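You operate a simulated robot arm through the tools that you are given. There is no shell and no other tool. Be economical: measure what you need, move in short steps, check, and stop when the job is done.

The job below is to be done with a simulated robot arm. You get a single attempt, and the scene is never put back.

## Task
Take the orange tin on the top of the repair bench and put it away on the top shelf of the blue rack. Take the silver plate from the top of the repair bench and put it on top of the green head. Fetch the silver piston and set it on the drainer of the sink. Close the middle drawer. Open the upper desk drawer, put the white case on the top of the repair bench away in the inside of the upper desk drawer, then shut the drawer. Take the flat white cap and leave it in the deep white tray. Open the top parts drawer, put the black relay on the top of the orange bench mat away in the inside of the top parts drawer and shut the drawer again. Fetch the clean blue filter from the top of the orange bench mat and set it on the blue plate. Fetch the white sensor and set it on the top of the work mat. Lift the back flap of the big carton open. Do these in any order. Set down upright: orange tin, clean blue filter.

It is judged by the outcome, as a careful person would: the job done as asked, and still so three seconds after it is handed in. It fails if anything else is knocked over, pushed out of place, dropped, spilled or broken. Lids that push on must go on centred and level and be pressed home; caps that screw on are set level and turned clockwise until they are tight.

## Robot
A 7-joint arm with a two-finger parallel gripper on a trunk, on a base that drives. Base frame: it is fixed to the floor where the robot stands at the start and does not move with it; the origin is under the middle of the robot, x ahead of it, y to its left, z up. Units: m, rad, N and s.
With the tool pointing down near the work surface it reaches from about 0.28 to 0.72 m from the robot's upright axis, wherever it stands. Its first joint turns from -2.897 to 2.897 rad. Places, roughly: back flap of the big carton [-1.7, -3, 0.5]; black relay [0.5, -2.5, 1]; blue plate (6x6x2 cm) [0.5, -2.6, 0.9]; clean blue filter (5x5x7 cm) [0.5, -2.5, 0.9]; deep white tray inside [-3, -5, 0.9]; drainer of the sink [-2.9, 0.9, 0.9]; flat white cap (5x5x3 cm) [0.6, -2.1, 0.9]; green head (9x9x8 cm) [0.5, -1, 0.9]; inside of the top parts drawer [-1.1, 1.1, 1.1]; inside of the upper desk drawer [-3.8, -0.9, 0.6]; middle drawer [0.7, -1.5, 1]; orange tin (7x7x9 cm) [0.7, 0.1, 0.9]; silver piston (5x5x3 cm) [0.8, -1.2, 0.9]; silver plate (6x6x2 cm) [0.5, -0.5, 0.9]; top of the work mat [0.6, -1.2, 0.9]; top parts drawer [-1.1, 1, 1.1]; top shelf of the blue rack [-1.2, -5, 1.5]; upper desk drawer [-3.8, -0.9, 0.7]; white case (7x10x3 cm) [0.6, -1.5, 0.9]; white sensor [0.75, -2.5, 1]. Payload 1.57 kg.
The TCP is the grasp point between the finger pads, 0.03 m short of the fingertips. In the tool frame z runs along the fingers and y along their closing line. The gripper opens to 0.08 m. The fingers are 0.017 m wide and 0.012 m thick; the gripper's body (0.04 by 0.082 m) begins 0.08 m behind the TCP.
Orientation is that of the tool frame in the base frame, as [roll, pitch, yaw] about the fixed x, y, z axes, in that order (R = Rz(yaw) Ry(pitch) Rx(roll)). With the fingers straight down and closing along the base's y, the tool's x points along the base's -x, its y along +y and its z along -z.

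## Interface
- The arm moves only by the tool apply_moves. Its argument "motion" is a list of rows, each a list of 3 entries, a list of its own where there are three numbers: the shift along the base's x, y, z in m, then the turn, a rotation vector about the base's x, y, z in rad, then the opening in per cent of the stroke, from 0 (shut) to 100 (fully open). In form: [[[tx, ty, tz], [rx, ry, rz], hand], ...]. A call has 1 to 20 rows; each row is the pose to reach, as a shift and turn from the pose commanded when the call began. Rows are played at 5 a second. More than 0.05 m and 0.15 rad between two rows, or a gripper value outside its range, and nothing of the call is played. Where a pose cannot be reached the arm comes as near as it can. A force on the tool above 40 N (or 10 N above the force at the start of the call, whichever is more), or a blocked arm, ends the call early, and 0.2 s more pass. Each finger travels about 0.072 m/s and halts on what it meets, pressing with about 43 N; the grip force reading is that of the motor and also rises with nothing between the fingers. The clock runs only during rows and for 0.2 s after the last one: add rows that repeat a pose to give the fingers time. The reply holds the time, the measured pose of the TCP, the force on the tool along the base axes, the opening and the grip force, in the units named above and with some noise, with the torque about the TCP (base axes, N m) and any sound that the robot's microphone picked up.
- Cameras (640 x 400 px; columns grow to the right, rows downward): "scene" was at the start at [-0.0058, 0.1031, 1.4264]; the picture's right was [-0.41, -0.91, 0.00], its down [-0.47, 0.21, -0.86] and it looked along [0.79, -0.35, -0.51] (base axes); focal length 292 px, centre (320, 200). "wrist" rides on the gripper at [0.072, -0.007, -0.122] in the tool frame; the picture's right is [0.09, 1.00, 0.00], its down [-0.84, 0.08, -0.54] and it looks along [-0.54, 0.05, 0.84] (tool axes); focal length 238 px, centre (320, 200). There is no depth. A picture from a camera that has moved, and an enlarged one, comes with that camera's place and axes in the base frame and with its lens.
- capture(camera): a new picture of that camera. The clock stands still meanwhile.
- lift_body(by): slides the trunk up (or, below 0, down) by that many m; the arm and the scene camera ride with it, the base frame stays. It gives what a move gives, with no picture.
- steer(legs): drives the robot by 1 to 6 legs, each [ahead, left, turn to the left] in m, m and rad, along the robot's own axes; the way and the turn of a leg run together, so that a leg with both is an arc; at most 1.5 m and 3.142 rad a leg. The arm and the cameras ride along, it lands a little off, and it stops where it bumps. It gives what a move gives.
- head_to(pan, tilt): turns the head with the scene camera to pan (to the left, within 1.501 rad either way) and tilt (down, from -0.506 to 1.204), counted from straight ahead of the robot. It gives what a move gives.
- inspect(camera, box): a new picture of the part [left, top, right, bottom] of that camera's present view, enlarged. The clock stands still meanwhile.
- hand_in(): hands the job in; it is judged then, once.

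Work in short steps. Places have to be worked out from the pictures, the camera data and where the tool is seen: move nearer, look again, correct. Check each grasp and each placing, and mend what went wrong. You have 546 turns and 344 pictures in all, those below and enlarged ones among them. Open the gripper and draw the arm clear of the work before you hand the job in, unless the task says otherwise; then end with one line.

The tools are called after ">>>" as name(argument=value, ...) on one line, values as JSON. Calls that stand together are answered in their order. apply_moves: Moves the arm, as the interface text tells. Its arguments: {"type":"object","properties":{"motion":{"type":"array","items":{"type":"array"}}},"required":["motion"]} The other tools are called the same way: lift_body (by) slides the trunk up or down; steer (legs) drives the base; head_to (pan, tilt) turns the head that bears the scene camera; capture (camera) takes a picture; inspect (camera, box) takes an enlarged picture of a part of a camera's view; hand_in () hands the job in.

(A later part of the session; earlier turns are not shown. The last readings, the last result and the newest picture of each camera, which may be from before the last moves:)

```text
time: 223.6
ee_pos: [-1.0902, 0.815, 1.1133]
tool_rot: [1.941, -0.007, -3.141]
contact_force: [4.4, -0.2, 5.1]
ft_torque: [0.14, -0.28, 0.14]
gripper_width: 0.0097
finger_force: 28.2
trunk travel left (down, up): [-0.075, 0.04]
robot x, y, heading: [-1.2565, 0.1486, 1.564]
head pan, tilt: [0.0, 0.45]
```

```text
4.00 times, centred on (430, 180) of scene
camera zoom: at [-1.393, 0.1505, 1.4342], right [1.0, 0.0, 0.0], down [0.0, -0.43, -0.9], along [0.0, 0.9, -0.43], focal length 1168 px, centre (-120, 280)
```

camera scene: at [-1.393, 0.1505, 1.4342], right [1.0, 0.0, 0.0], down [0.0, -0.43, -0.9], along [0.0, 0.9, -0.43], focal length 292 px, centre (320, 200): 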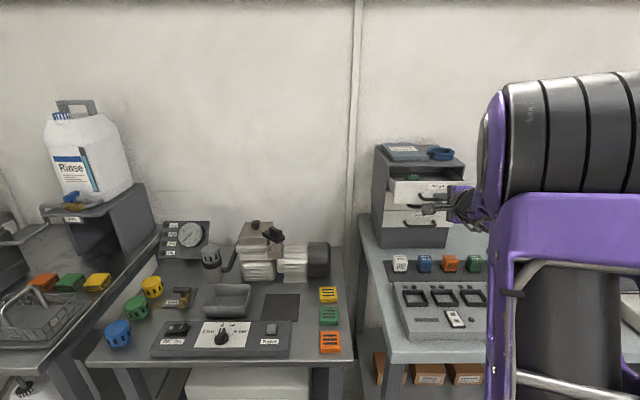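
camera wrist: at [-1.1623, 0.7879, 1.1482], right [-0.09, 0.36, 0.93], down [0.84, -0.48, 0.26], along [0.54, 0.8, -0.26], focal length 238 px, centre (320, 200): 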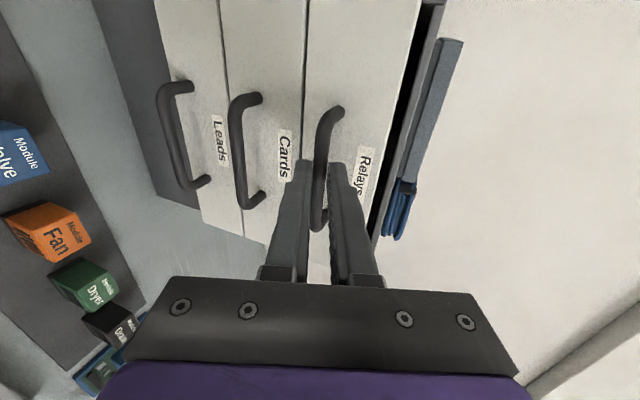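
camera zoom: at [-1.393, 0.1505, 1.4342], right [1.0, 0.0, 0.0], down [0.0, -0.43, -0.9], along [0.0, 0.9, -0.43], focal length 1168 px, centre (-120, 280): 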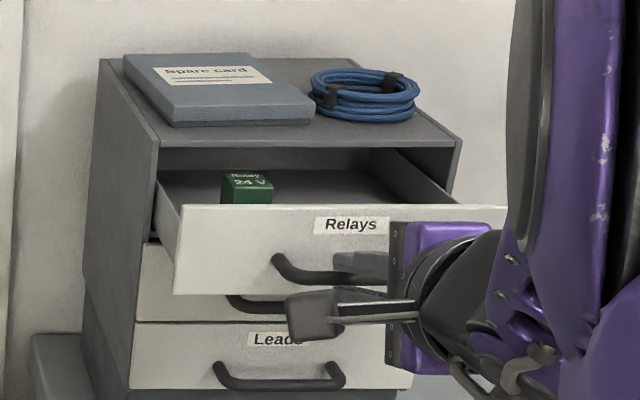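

It's opening, and a green relay is already inside on the left. I'll pull 6 cm more for access, then release.

>>> apply_moves(motion=[[[0, -0.015, -0.001], [0, 0, 0], 5], [[0, -0.03, -0.001], [0, 0, 0], 5], [[0, -0.045, -0.001], [0, 0, 0], 5], [[0, -0.06, -0.001], [0, 0, 0], 5], [[0, -0.06, -0.001], [0, 0, 0], 25], [[0, -0.06, -0.001], [0, 0, 0], 45], [[0, -0.075, 0.004], [0, 0, 0], 45], [[0, -0.1, 0.013], [0, 0, 0], 45], [[0, -0.13, 0.024], [0, 0, 0], 45], [[0, -0.15, 0.04], [0, 0, 0], 45]])

>>> inspect(camera="scene", box=[360, 130, 500, 230])

>>> capture(camera="wrist")

```text
time: 225.8
ee_pos: [-1.0914, 0.6651, 1.1489]
tool_rot: [1.944, -0.006, 3.14]
contact_force: [0.2, -0.6, -0.1]
ft_torque: [0.0, 0.0, -0.01]
gripper_width: 0.036
finger_force: 0.0
trunk travel left (down, up): [-0.075, 0.04]
robot x, y, heading: [-1.257, 0.149, 1.568]
head pan, tilt: [0.0, 0.45]
```

```text
4.00 times, centred on (430, 180) of scene
camera zoom: at [-1.3931, 0.1512, 1.4344], right [1.0, 0.0, 0.0], down [0.0, -0.43, -0.9], along [0.0, 0.9, -0.43], focal length 1168 px, centre (-120, 280)
```

zoom: 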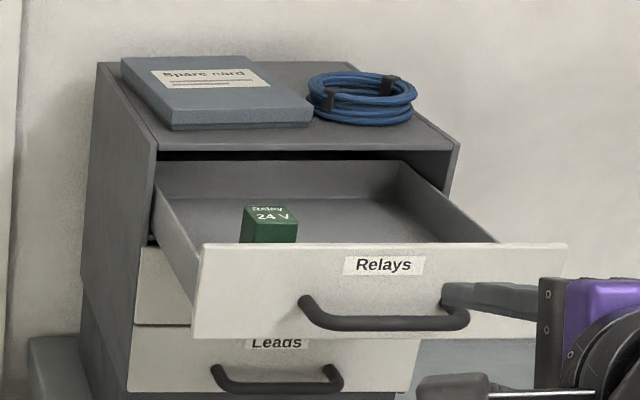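

```text
247 pictures are left
camera wrist: at [-1.1637, 0.5483, 1.1869], right [-0.09, 0.36, 0.93], down [0.84, -0.48, 0.26], along [0.54, 0.8, -0.26], focal length 238 px, centre (320, 200)
```

wrist: 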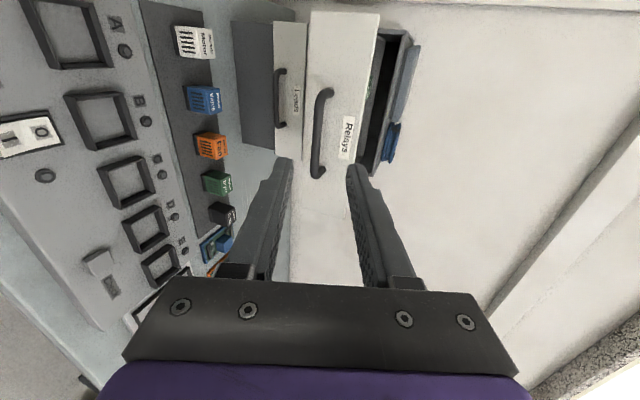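

The drawer is open enough. I'll untilt and yaw back to the carry pose, then drive to the repair bench for the orange tin.

>>> apply_moves(motion=[[[0, -0.01, 0.01], [-0.14, 0, 0], 60], [[0, -0.02, 0.015], [-0.28, 0, 0], 60], [[0, -0.03, 0.015], [-0.42, 0, 0], 60], [[0, -0.04, 0.015], [-0.56, 0, 0], 60], [[0, -0.05, 0.015], [-0.7, 0, 0], 60], [[0, -0.06, 0.015], [-0.84, 0, 0], 60], [[0, -0.07, 0.015], [-0.98, 0, 0], 60], [[0, -0.08, 0.015], [-1.12, 0, 0], 60], [[0, -0.08, 0.01], [-1.2, 0, 0], 60]])

>>> apply_moves(motion=[[[0.01, -0.01, 0], [0, 0, 0.15], 60], [[0.02, -0.02, 0], [0, 0, 0.3], 60], [[0.03, -0.03, 0], [0, 0, 0.45], 60], [[0.04, -0.04, 0], [0, 0, 0.6], 60], [[0.05, -0.05, 0], [0, 0, 0.75], 60], [[0.06, -0.06, 0], [0, 0, 0.9], 60], [[0.07, -0.07, 0], [0, 0, 1.05], 60], [[0.08, -0.08, -0.01], [0, 0, 1.2], 60], [[0.09, -0.09, -0.02], [0, 0, 1.35], 60], [[0.1, -0.1, -0.03], [0, 0, 1.5], 60], [[0.11, -0.1, -0.04], [0, 0, 1.5708], 60]])

>>> steer(legs=[[-0.17, 0, 0], [0, -1.0, 0], [0, 0, -1.5708]])

>>> head_to(pan=0.0, tilt=0.5)

>>> capture(camera="scene")

```text
time: 227.8
ee_pos: [-1.0901, 0.5839, 1.1607]
tool_rot: [-3.14, 0.0, 3.133]
contact_force: [-0.1, 0.2, -0.8]
ft_torque: [-0.01, 0.0, 0.0]
gripper_width: 0.048
finger_force: 0.1
trunk travel left (down, up): [-0.075, 0.04]
robot x, y, heading: [-1.2589, 0.1503, 1.568]
head pan, tilt: [0.0, 0.45]
```

```text
time: 230.2
ee_pos: [-0.9797, 0.4844, 1.1215]
tool_rot: [-3.141, -0.002, -1.574]
contact_force: [-1.1, 0.6, -0.1]
ft_torque: [0.03, 0.0, -0.01]
gripper_width: 0.0485
finger_force: 0.1
trunk travel left (down, up): [-0.075, 0.04]
robot x, y, heading: [-1.257, 0.15, 1.57]
head pan, tilt: [0.0, 0.45]
```

```text
time: 245.1
ee_pos: [0.0728, -0.3002, 1.1221]
tool_rot: [-3.141, -0.005, 3.127]
contact_force: [-0.1, 0.3, -0.2]
ft_torque: [0.0, 0.02, 0.01]
gripper_width: 0.0483
finger_force: 0.2
trunk travel left (down, up): [-0.075, 0.04]
robot x, y, heading: [-0.2653, -0.0211, -0.011]
head pan, tilt: [0.0, 0.45]
```

```text
time: 245.7
ee_pos: [0.0727, -0.3012, 1.1219]
tool_rot: [-3.141, -0.001, 3.126]
contact_force: [-0.9, -0.4, 0.5]
ft_torque: [-0.01, -0.01, 0.04]
gripper_width: 0.0479
finger_force: 0.1
trunk travel left (down, up): [-0.075, 0.04]
robot x, y, heading: [-0.2665, -0.0209, -0.006]
head pan, tilt: [0.0, 0.499]
```

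```text
246 pictures are left
camera scene: at [-0.2561, 0.1167, 1.4297], right [-0.01, -1.0, 0.0], down [-0.48, 0.01, -0.88], along [0.88, -0.01, -0.48], focal length 292 px, centre (320, 200)
```

scene: 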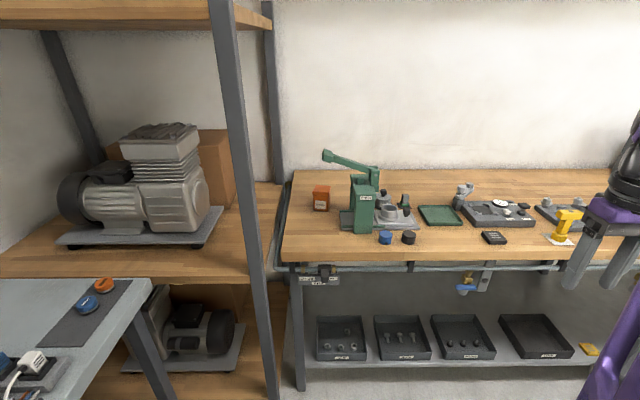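

The tin is at about (0.72, 0.103), but the press lever's end hangs at (0.66, 0.085, 1.10) right above it. I'll approach low with a tilted tool from the front, passing under the lever. First I'll position the robot.

>>> steer(legs=[[0, 0.2, 0.006], [0.29, 0, 0]])

>>> head_to(pan=0.1, tilt=0.6)

>>> capture(camera="scene")

>>> capture(camera="wrist")

```text
time: 249.8
ee_pos: [0.3655, -0.0996, 1.1213]
tool_rot: [3.14, -0.002, 3.133]
contact_force: [0.1, 0.2, 0.3]
ft_torque: [0.02, 0.01, 0.03]
gripper_width: 0.0478
finger_force: 0.1
trunk travel left (down, up): [-0.075, 0.04]
robot x, y, heading: [0.0283, 0.1781, -0.006]
head pan, tilt: [0.0, 0.499]
```

```text
time: 250.5
ee_pos: [0.3633, -0.0998, 1.1222]
tool_rot: [3.141, -0.001, 3.135]
contact_force: [0.2, -0.1, 0.7]
ft_torque: [-0.03, 0.0, 0.01]
gripper_width: 0.048
finger_force: 0.0
trunk travel left (down, up): [-0.075, 0.04]
robot x, y, heading: [0.0311, 0.175, -0.005]
head pan, tilt: [0.099, 0.6]
```

```text
245 pictures are left
camera scene: at [0.0287, 0.3236, 1.4206], right [0.1, -1.0, 0.0], down [-0.56, -0.05, -0.83], along [0.82, 0.08, -0.56], focal length 292 px, centre (320, 200)
```

scene: 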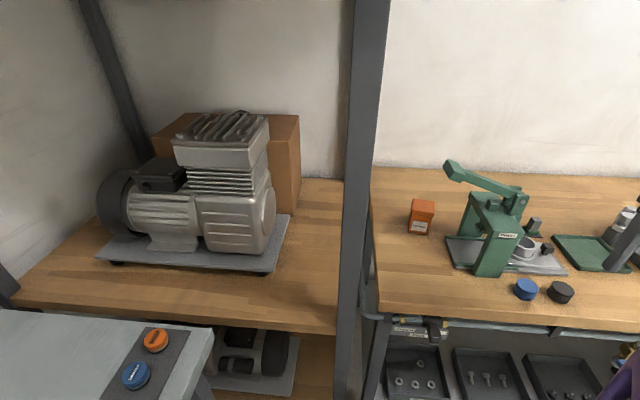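

```text
244 pictures are left
camera wrist: at [0.2909, -0.1066, 1.242], right [-0.09, 1.0, 0.0], down [0.84, 0.07, 0.54], along [0.54, 0.05, -0.84], focal length 238 px, centre (320, 200)
```

wrist: 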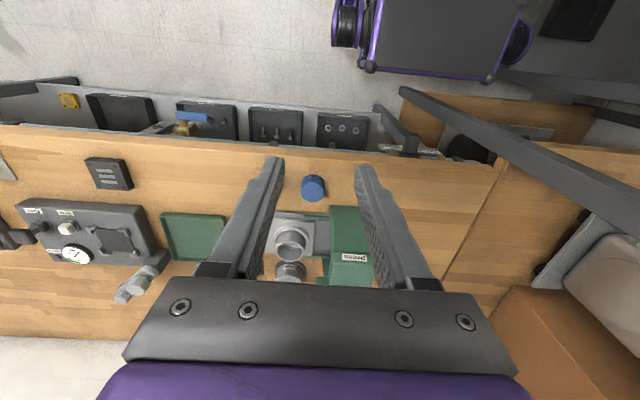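

The tin is at about (0.722, 0.100). I'll move the hand in front of it, tilt the tool forward, and descend low before advancing.

>>> apply_moves(motion=[[[0.03, 0.03, 0], [0, 0, 0], 100], [[0.06, 0.06, 0], [0, 0, 0], 100], [[0.08, 0.1, 0], [0, 0, 0], 100], [[0.08, 0.15, 0], [0, 0, 0], 100], [[0.08, 0.2, 0], [0, 0, 0], 100], [[0.08, 0.2, -0.02], [0, -0.14, 0], 100], [[0.08, 0.2, -0.04], [0, -0.28, 0], 100], [[0.08, 0.2, -0.06], [0, -0.42, 0], 100], [[0.08, 0.2, -0.08], [0, -0.56, 0], 100], [[0.08, 0.2, -0.1], [0, -0.7, 0], 100], [[0.08, 0.2, -0.12], [0, -0.84, 0], 100], [[0.08, 0.2, -0.14], [0, -0.96, 0], 100], [[0.08, 0.2, -0.16], [0, -1.05, 0], 100], [[0.08, 0.2, -0.16], [0, -1.05, 0], 100]])

>>> capture(camera="wrist")

>>> capture(camera="scene")

```text
time: 253.5
ee_pos: [0.4961, 0.0785, 0.969]
tool_rot: [3.13, 1.047, 3.128]
contact_force: [0.1, 0.3, 0.1]
ft_torque: [0.01, 0.04, 0.0]
gripper_width: 0.08
finger_force: 0.1
out of reach, approached as far as the arm can: row 11, 12, 13, 14
trunk travel left (down, up): [-0.075, 0.04]
robot x, y, heading: [0.0298, 0.174, -0.005]
head pan, tilt: [0.099, 0.6]
```

```text
243 pictures are left
camera wrist: at [0.355, 0.0718, 0.9648], right [-0.04, 1.0, -0.07], down [-0.05, 0.07, 1.0], along [1.0, 0.05, 0.05], focal length 238 px, centre (320, 200)
```

wrist: 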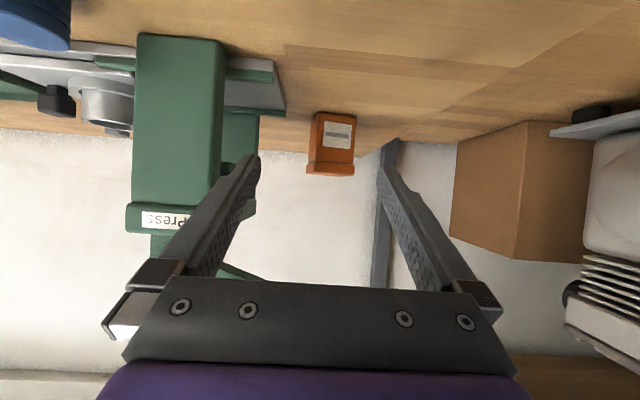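

```text
242 pictures are left
camera scene: at [0.0291, 0.3236, 1.4206], right [0.1, -1.0, 0.0], down [-0.56, -0.05, -0.82], along [0.82, 0.08, -0.57], focal length 292 px, centre (320, 200)
```

scene: 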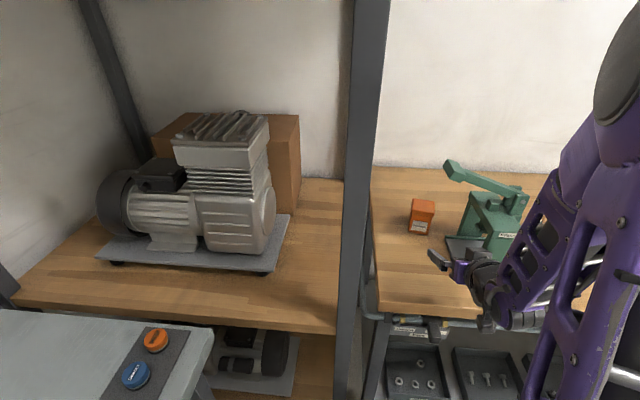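

The tin is centred at y≈0.0996. I'll lower and advance partway, keeping under the lever.

>>> apply_moves(motion=[[[0.02, 0.01, -0.02], [0, 0, 0.013], 100], [[0.05, 0.02, -0.04], [0, 0, 0.013], 100], [[0.09, 0.021, -0.044], [0, 0, 0.013], 100], [[0.12, 0.021, -0.044], [0, 0, 0.013], 100], [[0.12, 0.021, -0.044], [0, 0, 0.013], 100]])

>>> capture(camera="wrist")

>>> inspect(camera="scene", box=[380, 100, 640, 270])

```text
time: 254.7
ee_pos: [0.6187, 0.0998, 0.9236]
tool_rot: [3.13, 1.048, 3.141]
contact_force: [-0.3, 0.4, -0.1]
ft_torque: [0.01, -0.01, 0.0]
gripper_width: 0.0799
finger_force: 0.1
trunk travel left (down, up): [-0.075, 0.04]
robot x, y, heading: [0.0303, 0.169, -0.003]
head pan, tilt: [0.099, 0.6]
```

```text
241 pictures are left
camera wrist: at [0.4763, 0.0914, 0.9212], right [-0.06, 1.0, -0.07], down [-0.05, 0.07, 1.0], along [1.0, 0.06, 0.05], focal length 238 px, centre (320, 200)
```

wrist: 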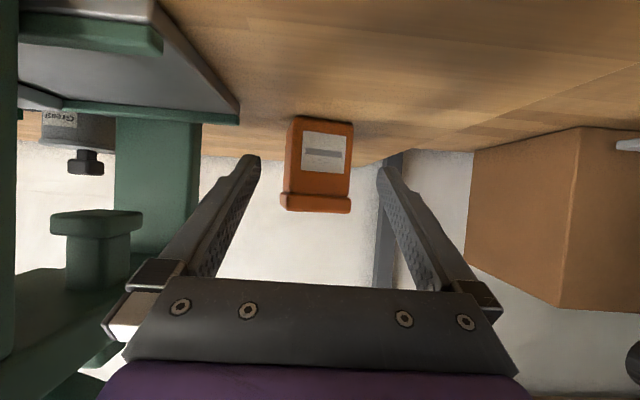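

```text
2.35 times, centred on (510, 185) of scene
camera zoom: at [0.0287, 0.3237, 1.4206], right [0.1, -1.0, 0.0], down [-0.56, -0.05, -0.83], along [0.82, 0.08, -0.56], focal length 687 px, centre (-127, 235)
```

zoom: 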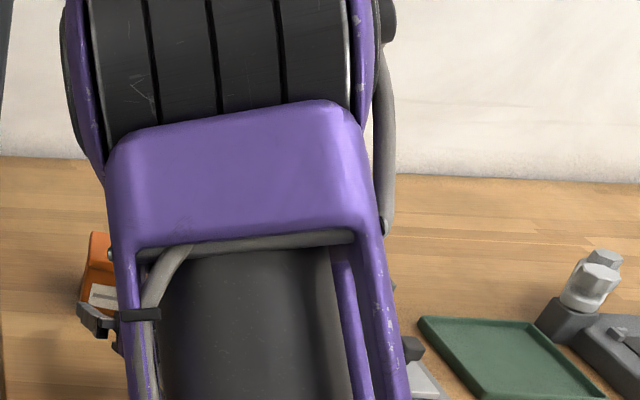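

Tin is centred between the fingers. I'll advance in small steps to x≈0.705, watching for any blockage.

>>> apply_moves(motion=[[[0.015, 0.001, 0], [0, 0, 0], 100], [[0.03, 0.001, 0], [0, 0, 0], 100], [[0.045, 0.001, 0], [0, 0, 0], 100], [[0.045, 0.001, 0], [0, 0, 0], 100]])

>>> capture(camera="wrist")

>>> capture(camera="scene")

```text
time: 255.7
ee_pos: [0.6627, 0.1006, 0.9242]
tool_rot: [3.131, 1.047, -3.141]
contact_force: [-0.4, -0.2, -0.7]
ft_torque: [-0.03, 0.02, 0.01]
gripper_width: 0.0802
finger_force: 0.0
trunk travel left (down, up): [-0.075, 0.04]
robot x, y, heading: [0.0258, 0.1746, -0.007]
head pan, tilt: [0.099, 0.6]
```

```text
239 pictures are left
camera wrist: at [0.5209, 0.092, 0.921], right [-0.06, 1.0, -0.07], down [-0.05, 0.07, 1.0], along [1.0, 0.06, 0.05], focal length 238 px, centre (320, 200)
```

wrist: 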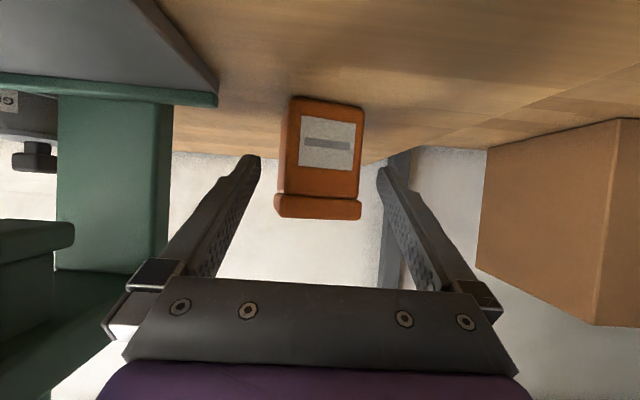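

```text
238 pictures are left
camera scene: at [0.0287, 0.3237, 1.4206], right [0.1, -1.0, 0.0], down [-0.56, -0.05, -0.83], along [0.82, 0.08, -0.56], focal length 292 px, centre (320, 200)
```

scene: 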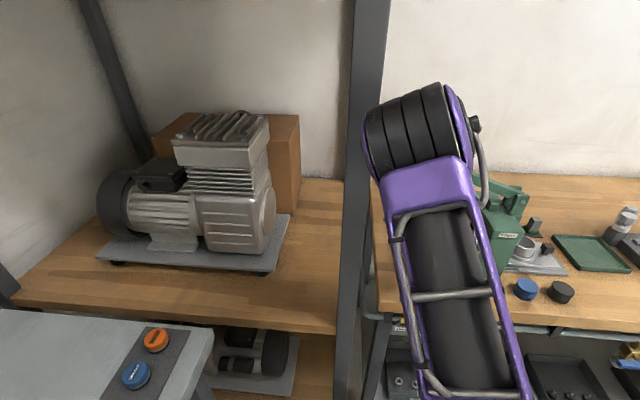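

Clear so far; the lever is unmoved. I'll advance the last 4 cm and close.

>>> apply_moves(motion=[[[0.015, 0.001, 0], [0, 0, 0], 100], [[0.03, 0.001, 0], [0, 0, 0], 100], [[0.042, 0.001, 0], [0, 0, 0], 100], [[0.042, 0.001, 0], [0, 0, 0], 80], [[0.042, 0.001, 0], [0, 0, 0], 60], [[0.042, 0.001, 0], [0, 0, 0], 45], [[0.042, 0.001, 0], [0, 0, 0], 45]])

>>> capture(camera="wrist")

```text
time: 257.3
ee_pos: [0.7058, 0.1007, 0.9243]
tool_rot: [3.131, 1.046, -3.141]
contact_force: [0.6, -1.8, 0.8]
ft_torque: [-0.25, -0.05, -0.03]
gripper_width: 0.0616
finger_force: 42.7
trunk travel left (down, up): [-0.075, 0.04]
robot x, y, heading: [0.0323, 0.1757, -0.003]
head pan, tilt: [0.099, 0.6]
```

```text
237 pictures are left
camera wrist: at [0.5625, 0.0926, 0.9212], right [-0.06, 1.0, -0.07], down [-0.05, 0.07, 1.0], along [1.0, 0.06, 0.05], focal length 238 px, centre (320, 200)
```

wrist: 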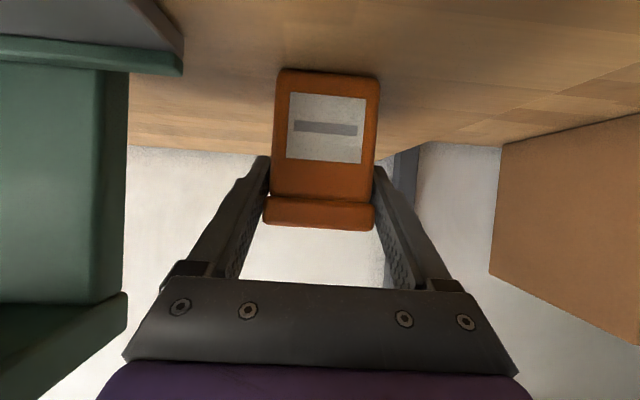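

The tin is gripped (0.062). I'll lift 2.5 cm, then back straight out under the lever.

>>> apply_moves(motion=[[[0, 0, 0.012], [0, 0, 0], 45], [[0, 0, 0.025], [0, 0, 0], 45], [[-0.02, 0, 0.025], [0, 0, 0], 45], [[-0.05, 0, 0.025], [0, 0, 0], 45], [[-0.09, 0, 0.025], [0, 0, 0], 45], [[-0.13, 0, 0.03], [0, 0, 0], 45], [[-0.17, 0, 0.03], [0, 0, 0], 45], [[-0.2, 0, 0.04], [0, 0, 0], 45], [[-0.2, 0, 0.04], [0, 0, 0], 45]])

>>> capture(camera="wrist")

>>> capture(camera="scene")

```text
time: 259.3
ee_pos: [0.5043, 0.1021, 0.9642]
tool_rot: [3.13, 1.048, 3.141]
contact_force: [-0.2, 0.7, -2.9]
ft_torque: [0.0, 0.08, 0.02]
gripper_width: 0.0616
finger_force: 42.3
trunk travel left (down, up): [-0.075, 0.04]
robot x, y, heading: [0.0264, 0.1769, 0.0]
head pan, tilt: [0.099, 0.6]
```

```text
236 pictures are left
camera wrist: at [0.3617, 0.0932, 0.9615], right [-0.06, 1.0, -0.07], down [-0.05, 0.07, 1.0], along [1.0, 0.06, 0.05], focal length 238 px, centre (320, 200)
```

wrist: 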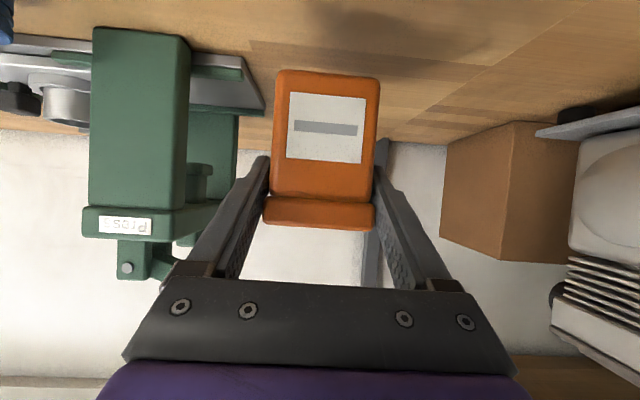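

```text
235 pictures are left
camera scene: at [0.0288, 0.3237, 1.4206], right [0.1, -1.0, 0.0], down [-0.56, -0.05, -0.82], along [0.82, 0.08, -0.57], focal length 292 px, centre (320, 200)
```

scene: 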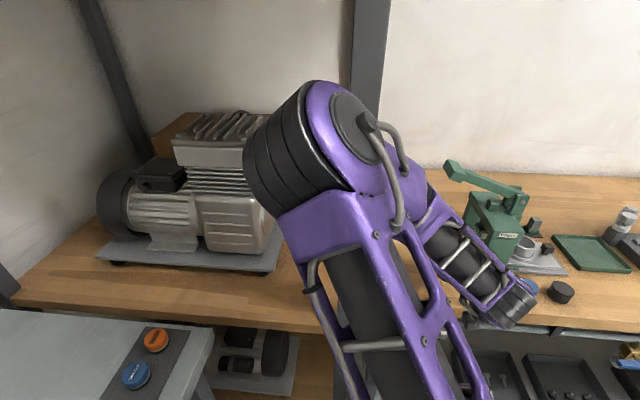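

The tin is clear, and the lever is unmoved. I'll back the robot away from the bench, then raise and swing the arm to the right.

>>> steer(legs=[[-0.55, 0, 0]])

>>> apply_moves(motion=[[[0, -0.03, 0.03], [0, 0, 0], 45], [[0, -0.06, 0.06], [0, 0, 0], 45], [[0, -0.1, 0.09], [0, 0, 0], 45], [[0, -0.14, 0.11], [0, 0, 0], 45], [[-0.02, -0.18, 0.12], [0, 0, 0], 45], [[-0.05, -0.21, 0.13], [0, 0, 0], 45], [[-0.08, -0.24, 0.13], [0, 0, 0], 45], [[-0.1, -0.26, 0.13], [0, 0, 0], 45]])

>>> head_to(pan=0.0, tilt=0.4)

>>> capture(camera="scene")

```text
time: 262.4
ee_pos: [-0.0347, 0.1042, 0.9655]
tool_rot: [3.131, 1.049, -3.139]
contact_force: [-0.1, -0.2, -3.9]
ft_torque: [-0.03, 0.03, -0.01]
gripper_width: 0.0614
finger_force: 42.9
trunk travel left (down, up): [-0.075, 0.04]
robot x, y, heading: [-0.5147, 0.1766, -0.001]
head pan, tilt: [0.099, 0.6]
```

```text
time: 264.2
ee_pos: [-0.1347, -0.1567, 1.0955]
tool_rot: [3.132, 1.047, -3.138]
contact_force: [-0.1, -0.5, -3.4]
ft_torque: [-0.03, 0.03, 0.0]
gripper_width: 0.0617
finger_force: 42.9
trunk travel left (down, up): [-0.075, 0.04]
robot x, y, heading: [-0.5113, 0.1752, -0.002]
head pan, tilt: [0.099, 0.6]
```

```text
time: 264.9
ee_pos: [-0.1339, -0.1565, 1.0953]
tool_rot: [3.13, 1.046, -3.141]
contact_force: [-0.1, -0.6, -2.8]
ft_torque: [0.01, 0.07, 0.01]
gripper_width: 0.0614
finger_force: 43.6
trunk travel left (down, up): [-0.075, 0.04]
robot x, y, heading: [-0.5129, 0.1785, -0.002]
head pan, tilt: [0.0, 0.4]
```

```text
234 pictures are left
camera scene: at [-0.507, 0.3155, 1.4388], right [0.0, -1.0, 0.0], down [-0.39, 0.0, -0.92], along [0.92, 0.0, -0.39], focal length 292 px, centre (320, 200)
```

scene: 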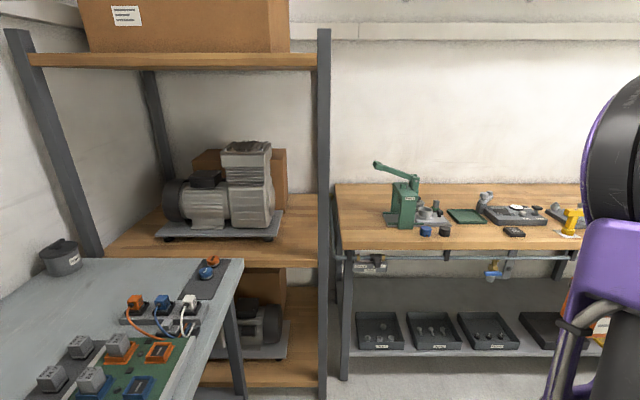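

Now I'll turn to face down the aisle toward the racks and look.

>>> steer(legs=[[0, 0, -1.5708], [0.3, 0, 0]])

>>> head_to(pan=-0.15, tilt=0.35)

>>> capture(camera="scene")

```text
time: 270.9
ee_pos: [-0.835, -0.5031, 1.0952]
tool_rot: [3.13, 1.047, 1.586]
contact_force: [0.8, -1.0, -3.1]
ft_torque: [0.02, 0.03, 0.0]
gripper_width: 0.0617
finger_force: 42.5
trunk travel left (down, up): [-0.075, 0.04]
robot x, y, heading: [-0.5033, -0.121, -1.564]
head pan, tilt: [0.0, 0.4]
```

```text
time: 271.6
ee_pos: [-0.8349, -0.5029, 1.0956]
tool_rot: [3.131, 1.046, 1.587]
contact_force: [-0.6, 0.3, -3.6]
ft_torque: [0.06, 0.02, 0.03]
gripper_width: 0.0616
finger_force: 42.8
trunk travel left (down, up): [-0.075, 0.04]
robot x, y, heading: [-0.5088, -0.1227, -1.559]
head pan, tilt: [-0.15, 0.351]
```

```text
233 pictures are left
camera scene: at [-0.3799, -0.1224, 1.4433], right [-0.99, 0.14, 0.0], down [0.05, 0.34, -0.94], along [-0.13, -0.93, -0.34], focal length 292 px, centre (320, 200)
```

scene: 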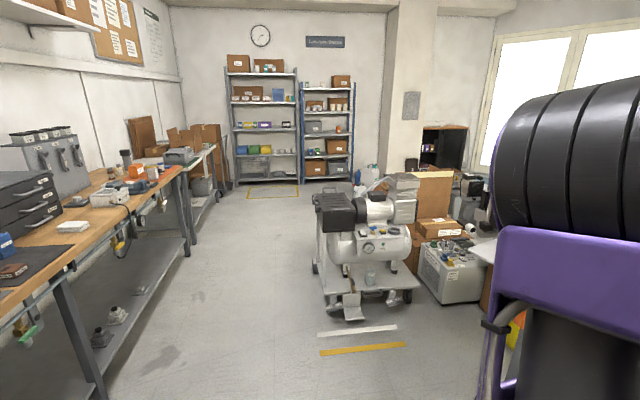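

The blue rack is the right-hand one at x≈-1.2. I'll shift left to clear the compressor and drive down the aisle.

>>> steer(legs=[[0, 0.45, -0.012], [1.3, 0, 0], [1.3, 0, 0], [1.0, 0, 0]])

>>> head_to(pan=0.0, tilt=0.2)

>>> capture(camera="scene")

```text
time: 293.5
ee_pos: [-0.374, -4.0926, 1.0946]
tool_rot: [3.129, 1.048, 1.575]
contact_force: [0.7, 0.1, -2.8]
ft_torque: [0.04, 0.04, 0.01]
gripper_width: 0.0618
finger_force: 43.0
trunk travel left (down, up): [-0.075, 0.04]
robot x, y, heading: [-0.0403, -3.7158, -1.567]
head pan, tilt: [-0.15, 0.351]
```

```text
time: 294.2
ee_pos: [-0.3748, -4.0918, 1.0955]
tool_rot: [3.13, 1.047, 1.576]
contact_force: [-0.2, 0.1, -2.8]
ft_torque: [0.04, 0.02, -0.01]
gripper_width: 0.0617
finger_force: 43.0
trunk travel left (down, up): [-0.075, 0.04]
robot x, y, heading: [-0.0432, -3.7136, -1.571]
head pan, tilt: [0.0, 0.201]
```

```text
232 pictures are left
camera scene: at [0.099, -3.7163, 1.4573], right [-1.0, 0.0, 0.0], down [0.0, 0.2, -0.98], along [0.0, -0.98, -0.2], focal length 292 px, centre (320, 200)
```

scene: 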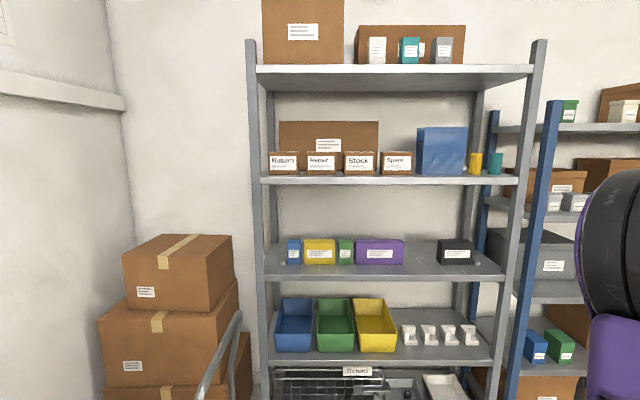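

The gray rack is in front; the blue one is further right. I'll strafe right about 1 m.

>>> steer(legs=[[0, -0.98, 0]])

>>> capture(camera="scene")

>>> capture(camera="wrist")

```text
time: 303.9
ee_pos: [-1.3522, -4.1023, 1.095]
tool_rot: [3.13, 1.048, 1.583]
contact_force: [-0.1, 0.3, -2.6]
ft_torque: [0.03, 0.01, -0.03]
gripper_width: 0.0618
finger_force: 42.9
trunk travel left (down, up): [-0.075, 0.04]
robot x, y, heading: [-1.0234, -3.7201, -1.557]
head pan, tilt: [0.0, 0.201]
```

```text
231 pictures are left
camera scene: at [-0.8833, -3.7226, 1.4574], right [-1.0, -0.01, 0.0], down [0.0, 0.2, -0.98], along [0.01, -0.98, -0.2], focal length 292 px, centre (320, 200)
```

scene: 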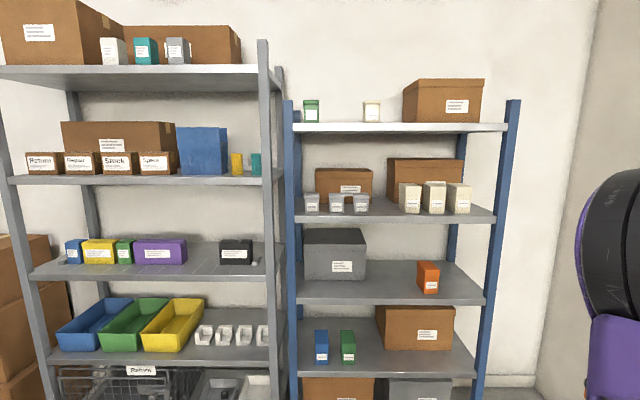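

```text
230 pictures are left
camera wrist: at [-1.3641, -3.9609, 1.0921], right [0.99, 0.07, -0.07], down [0.07, 0.05, 1.0], along [0.07, -1.0, 0.05], focal length 238 px, centre (320, 200)
```

wrist: 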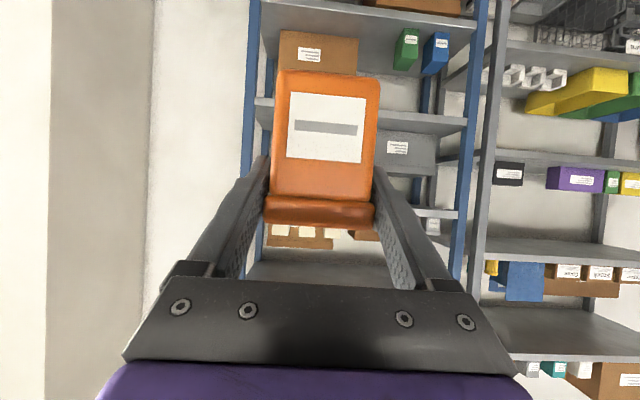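

The top shelf is free between the white can and the box, and between the two cans. I'll raise the trunk and arm first, then approach.

>>> lift_body(by=0.04)

>>> apply_moves(motion=[[[0.01, 0, 0.045], [0, 0, 0], 45], [[0.02, 0, 0.09], [0, 0, 0], 45], [[0.03, 0, 0.135], [0, 0, 0], 45], [[0.04, 0, 0.18], [0, 0, 0], 45], [[0.05, 0, 0.225], [0, 0, 0], 45], [[0.06, 0, 0.27], [0, 0, 0], 45], [[0.07, 0, 0.315], [0, 0, 0], 45], [[0.08, 0, 0.36], [0, 0, 0], 45], [[0.09, 0, 0.405], [0, 0, 0], 45], [[0.1, 0, 0.45], [0, 0, 0], 45], [[0.1, 0, 0.48], [0, 0, 0], 45], [[0.1, 0, 0.48], [0, 0, 0], 45]])

>>> capture(camera="wrist")

>>> capture(camera="scene")

```text
time: 304.8
ee_pos: [-1.3534, -4.1012, 1.1348]
tool_rot: [3.13, 1.045, 1.585]
contact_force: [-0.6, 0.7, -3.1]
ft_torque: [0.05, 0.02, -0.03]
gripper_width: 0.0617
finger_force: 43.0
trunk travel left (down, up): [-0.115, 0.0]
robot x, y, heading: [-1.0232, -3.7201, -1.556]
head pan, tilt: [0.0, 0.201]
```

```text
time: 307.4
ee_pos: [-1.2529, -4.1019, 1.6164]
tool_rot: [3.131, 1.049, 1.581]
contact_force: [0.8, 0.0, -3.5]
ft_torque: [0.06, -0.04, -0.01]
gripper_width: 0.0615
finger_force: 42.9
trunk travel left (down, up): [-0.115, 0.0]
robot x, y, heading: [-1.0278, -3.7187, -1.561]
head pan, tilt: [0.0, 0.201]
```

```text
229 pictures are left
camera wrist: at [-1.2636, -3.961, 1.6134], right [0.99, 0.07, -0.07], down [0.07, 0.05, 1.0], along [0.07, -1.0, 0.05], focal length 238 px, centre (320, 200)
```

wrist: 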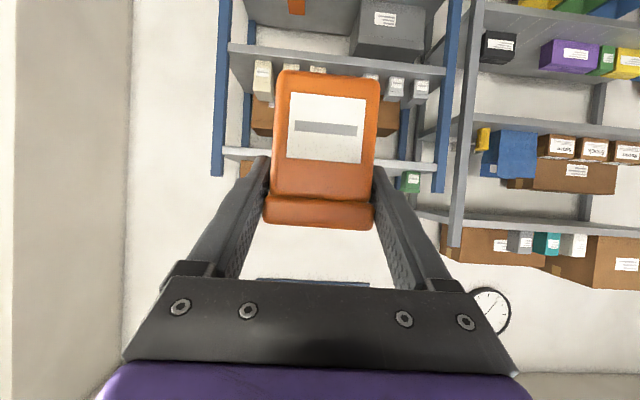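

```text
228 pictures are left
camera scene: at [-0.8833, -3.7226, 1.4973], right [-1.0, -0.01, 0.0], down [0.0, 0.2, -0.98], along [0.01, -0.98, -0.2], focal length 292 px, centre (320, 200)
```

scene: 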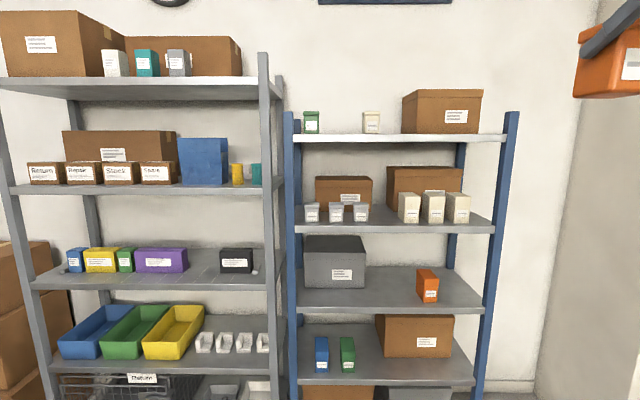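

The shelf front is at y≈-4.85, z≈1.51. I'll put the tin between the green and white cans at x≈-0.98. First I'll drive into position.

>>> steer(legs=[[0, 0.19, -0.011], [0.55, 0, 0]])

>>> capture(camera="scene")

>>> capture(camera="wrist")

```text
time: 312.6
ee_pos: [-1.0618, -4.6502, 1.6161]
tool_rot: [3.128, 1.046, 1.576]
contact_force: [-1.1, 0.3, -3.4]
ft_torque: [0.04, 0.0, -0.01]
gripper_width: 0.0618
finger_force: 42.8
trunk travel left (down, up): [-0.115, 0.0]
robot x, y, heading: [-0.8323, -4.2711, -1.563]
head pan, tilt: [0.0, 0.201]
```

```text
227 pictures are left
camera scene: at [-0.6888, -4.2731, 1.4974], right [-1.0, 0.0, 0.0], down [0.0, 0.2, -0.98], along [0.0, -0.98, -0.2], focal length 292 px, centre (320, 200)
```

scene: 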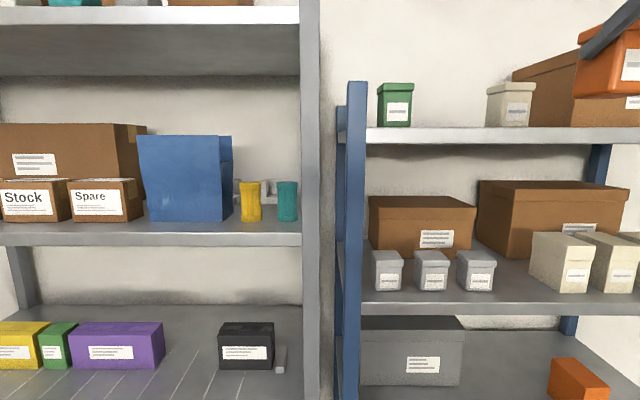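

```text
226 pictures are left
camera wrist: at [-1.0712, -4.5092, 1.6129], right [1.0, 0.06, -0.07], down [0.07, 0.05, 1.0], along [0.07, -1.0, 0.05], focal length 238 px, centre (320, 200)
```

wrist: 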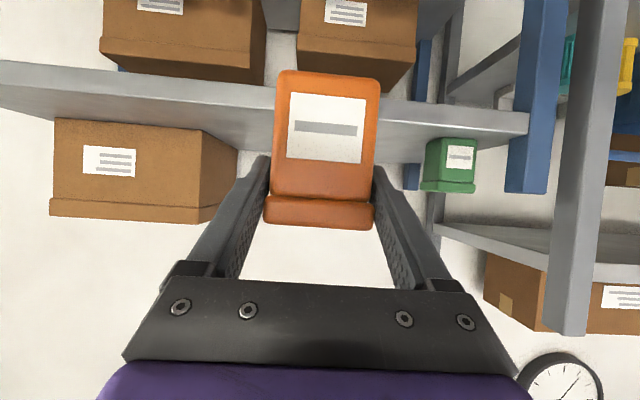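

The green can is at x≈-0.85 and the white one at x≈-1.09, both near y≈-4.89. I'll go for x=-0.97, approaching at hover height.

>>> apply_moves(motion=[[[0.04, 0, 0], [0, 0, 0], 45], [[0.08, 0, 0], [0, 0, 0], 45], [[0.092, -0.03, 0], [0, 0, -0.005], 45], [[0.092, -0.07, 0], [0, 0, -0.005], 45], [[0.092, -0.11, 0], [0, 0, -0.005], 45], [[0.092, -0.15, 0], [0, 0, -0.005], 45], [[0.092, -0.15, 0], [0, 0, -0.005], 45]])

>>> capture(camera="scene")

>>> capture(camera="wrist")

```text
time: 314.2
ee_pos: [-0.9705, -4.7966, 1.613]
tool_rot: [3.127, 1.045, 1.57]
contact_force: [-0.1, -0.4, -3.9]
ft_torque: [0.06, 0.0, 0.03]
gripper_width: 0.0618
finger_force: 43.5
out of reach, approached as far as the arm can: row 6, 7
trunk travel left (down, up): [-0.115, 0.0]
robot x, y, heading: [-0.8291, -4.2723, -1.567]
head pan, tilt: [0.0, 0.201]
```

```text
225 pictures are left
camera scene: at [-0.689, -4.2735, 1.4974], right [-1.0, 0.0, 0.0], down [0.0, 0.2, -0.98], along [0.0, -0.98, -0.2], focal length 292 px, centre (320, 200)
```

scene: 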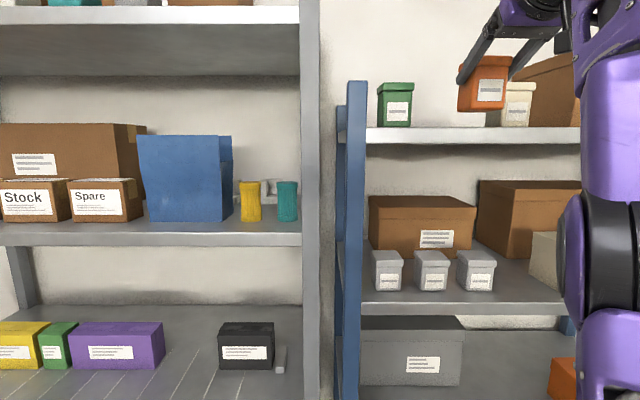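

```text
224 pictures are left
camera wrist: at [-0.9809, -4.6568, 1.6087], right [1.0, 0.06, -0.07], down [0.07, 0.05, 1.0], along [0.06, -1.0, 0.05], focal length 238 px, centre (320, 200)
```

wrist: 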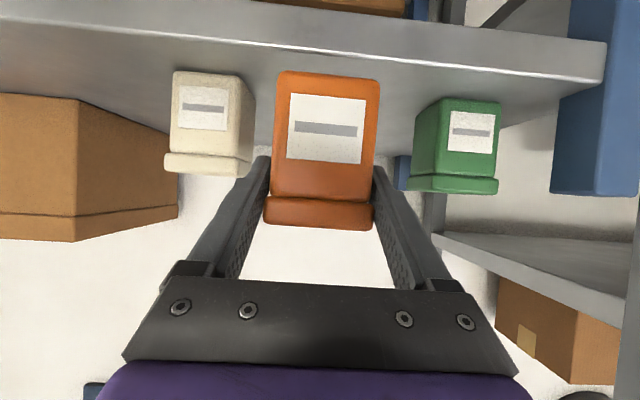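

Out of reach for the last bit; I need better measurements before moving closer, so I'll zoom in.

>>> inspect(camera="scene", box=[360, 50, 560, 150])

>>> inspect(camera="wrist", box=[140, 20, 540, 220])

```text
3.20 times, centred on (460, 100) of scene
camera zoom: at [-0.689, -4.2735, 1.4974], right [-1.0, 0.0, 0.0], down [0.0, 0.2, -0.98], along [0.0, -0.98, -0.2], focal length 934 px, centre (-128, 520)
```

zoom: 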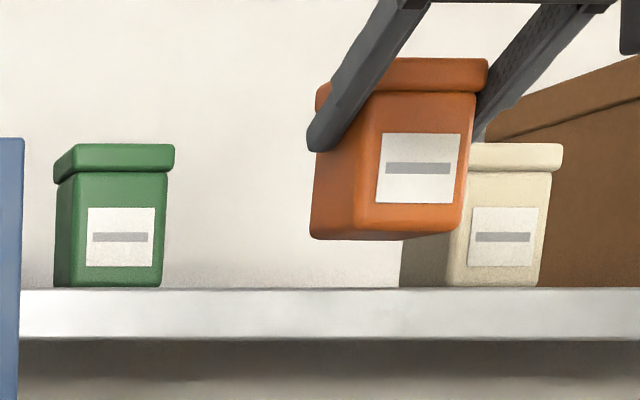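

```text
1.60 times, centred on (340, 120) of wrist
camera zoom: at [-0.9809, -4.6568, 1.6087], right [1.0, 0.06, -0.07], down [0.07, 0.05, 1.0], along [0.06, -1.0, 0.05], focal length 381 px, centre (288, 328)
```

zoom: 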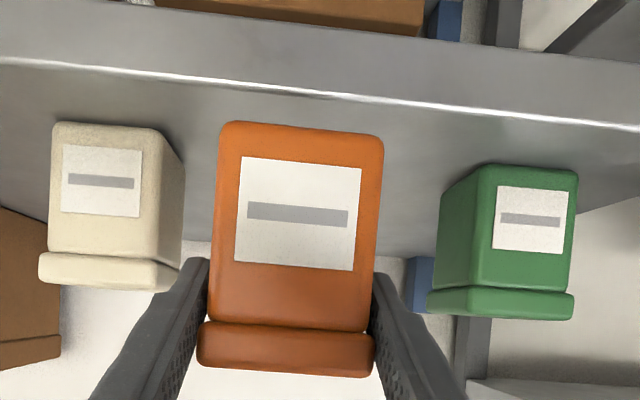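

The cans are at x≈-0.845 and -1.068 with fronts at y≈-4.85; the shelf's front edge is y≈-4.816, z≈1.522. I'll centre x at -0.957, then drive forward 7 cm.

>>> apply_moves(motion=[[[0.013, 0.005, 0], [0, 0, 0], 45], [[0.013, 0.005, 0], [0, 0, 0], 45]])

>>> steer(legs=[[0.08, 0, 0]])

>>> capture(camera="wrist")

>>> inspect(camera="scene", box=[360, 30, 600, 150])

```text
time: 314.8
ee_pos: [-0.9573, -4.7916, 1.6124]
tool_rot: [3.128, 1.047, 1.573]
contact_force: [-0.5, 0.4, -2.7]
ft_torque: [0.04, 0.04, -0.01]
gripper_width: 0.0619
finger_force: 43.2
trunk travel left (down, up): [-0.115, 0.0]
robot x, y, heading: [-0.8271, -4.2705, -1.571]
head pan, tilt: [0.0, 0.201]
```

```text
time: 315.9
ee_pos: [-0.9579, -4.8721, 1.6106]
tool_rot: [3.13, 1.047, 1.57]
contact_force: [-0.1, -1.0, -2.4]
ft_torque: [0.06, 0.03, 0.0]
gripper_width: 0.0615
finger_force: 43.0
trunk travel left (down, up): [-0.115, 0.0]
robot x, y, heading: [-0.8306, -4.347, -1.567]
head pan, tilt: [0.0, 0.201]
```

```text
221 pictures are left
camera wrist: at [-0.9668, -4.7304, 1.609], right [1.0, 0.06, -0.07], down [0.07, 0.05, 1.0], along [0.06, -1.0, 0.05], focal length 238 px, centre (320, 200)
```

wrist: 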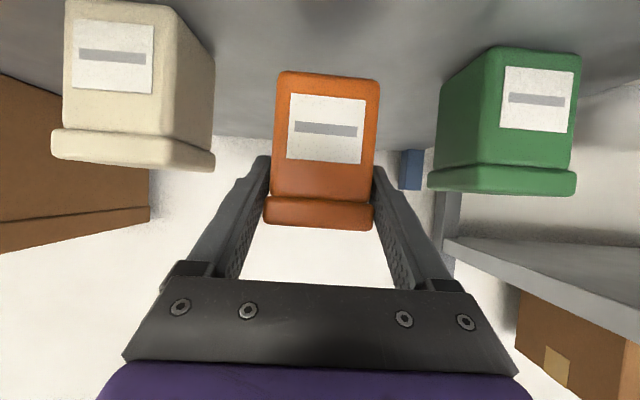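

```text
2.67 times, centred on (480, 90) of scene
camera zoom: at [-0.6885, -4.3519, 1.4973], right [-1.0, 0.0, 0.0], down [0.0, 0.2, -0.98], along [0.0, -0.98, -0.2], focal length 778 px, centre (-107, 493)
```

zoom: 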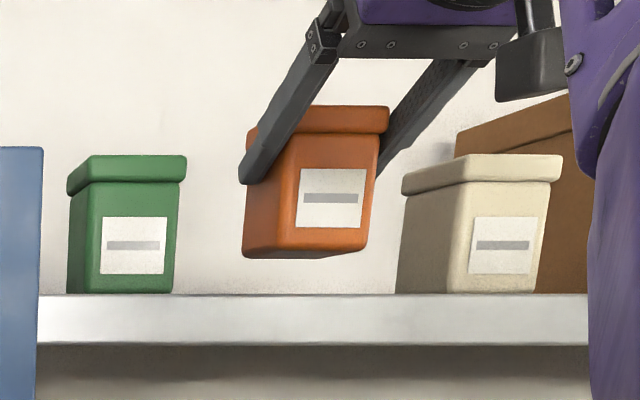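

Well centred between the cans. I'll lower gently until contact.

>>> apply_moves(motion=[[[0, 0, -0.01], [0, 0, 0], 45], [[0, 0, -0.018], [0, 0, 0], 45], [[0, 0, -0.024], [0, 0, 0], 45], [[0, 0, -0.024], [0, 0, 0], 45]])

>>> inspect(camera="scene", box=[360, 30, 600, 150])

```text
time: 316.9
ee_pos: [-0.9575, -4.8717, 1.5881]
tool_rot: [3.128, 1.045, 1.572]
contact_force: [0.1, 0.1, -2.8]
ft_torque: [0.05, 0.0, -0.02]
gripper_width: 0.0615
finger_force: 43.0
trunk travel left (down, up): [-0.115, 0.0]
robot x, y, heading: [-0.8294, -4.3471, -1.564]
head pan, tilt: [0.0, 0.201]
```

```text
2.67 times, centred on (480, 90) of scene
camera zoom: at [-0.6884, -4.3515, 1.4974], right [-1.0, 0.0, 0.0], down [0.0, 0.2, -0.98], along [0.0, -0.98, -0.2], focal length 778 px, centre (-107, 493)
```

zoom: 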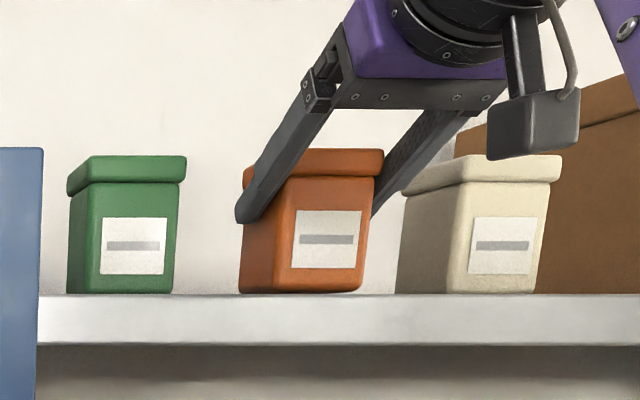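

Nearly down. I'll go 2 mm at a time.

>>> apply_moves(motion=[[[0, 0, -0.002], [0, 0, 0], 45], [[0, 0, -0.004], [0, 0, 0], 45], [[0, 0, -0.004], [0, 0, 0], 45]])

```text
time: 317.7
ee_pos: [-0.9566, -4.871, 1.5853]
tool_rot: [3.131, 1.047, 1.571]
contact_force: [-0.7, -0.9, 1.0]
ft_torque: [-0.28, 0.15, 0.04]
gripper_width: 0.0615
finger_force: 43.1
trunk travel left (down, up): [-0.115, 0.0]
robot x, y, heading: [-0.8282, -4.3488, -1.569]
head pan, tilt: [0.0, 0.201]
```

Contact. I'll press 1 mm, open a little and back out along the tool axis.

>>> apply_moves(motion=[[[0, 0, -0.001], [0, 0, 0], 45], [[0, 0, -0.001], [0, 0, 0], 82], [[0, 0, -0.001], [0, 0, 0], 90], [[0, 0, -0.001], [0, 0, 0], 92], [[0, 0.015, 0.008], [0, 0, 0], 92], [[0, 0.045, 0.025], [0, 0, 0], 92], [[0, 0.085, 0.045], [0, 0, 0], 92], [[0, 0.12, 0.06], [0, 0, 0], 92], [[0, 0.15, 0.06], [0, 0, 0], 92]])

>>> capture(camera="wrist")

>>> capture(camera="scene")

```text
time: 319.9
ee_pos: [-0.9656, -4.7514, 1.6196]
tool_rot: [3.096, 0.988, 1.552]
contact_force: [-1.2, -0.4, -0.8]
ft_torque: [-0.01, 0.01, 0.0]
gripper_width: 0.0736
finger_force: 0.1
trunk travel left (down, up): [-0.115, 0.0]
robot x, y, heading: [-0.8324, -4.3482, -1.566]
head pan, tilt: [0.0, 0.201]
stopped in row 9: the arm was blocked; the commanded pose is now the measured one
```

```text
218 pictures are left
camera wrist: at [-0.9756, -4.6114, 1.6254], right [1.0, 0.07, -0.05], down [0.05, -0.01, 1.0], along [0.07, -1.0, -0.01], focal length 238 px, centre (320, 200)
```

wrist: 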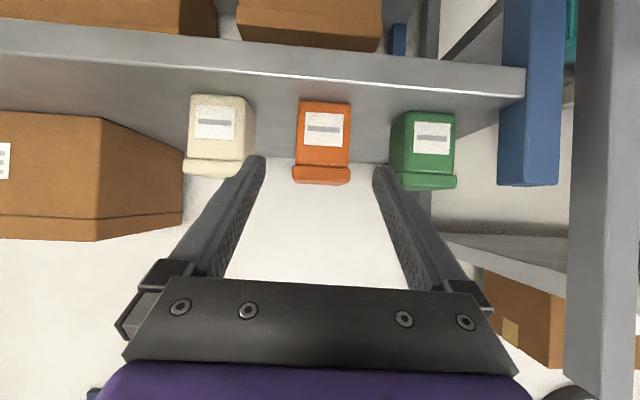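

```text
217 pictures are left
camera scene: at [-0.6894, -4.3518, 1.5], right [-1.0, 0.0, 0.0], down [0.0, 0.17, -0.98], along [0.0, -0.98, -0.17], focal length 292 px, centre (320, 200)
```

scene: 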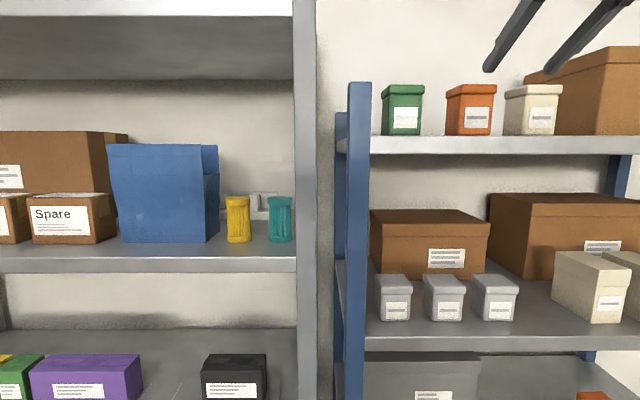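

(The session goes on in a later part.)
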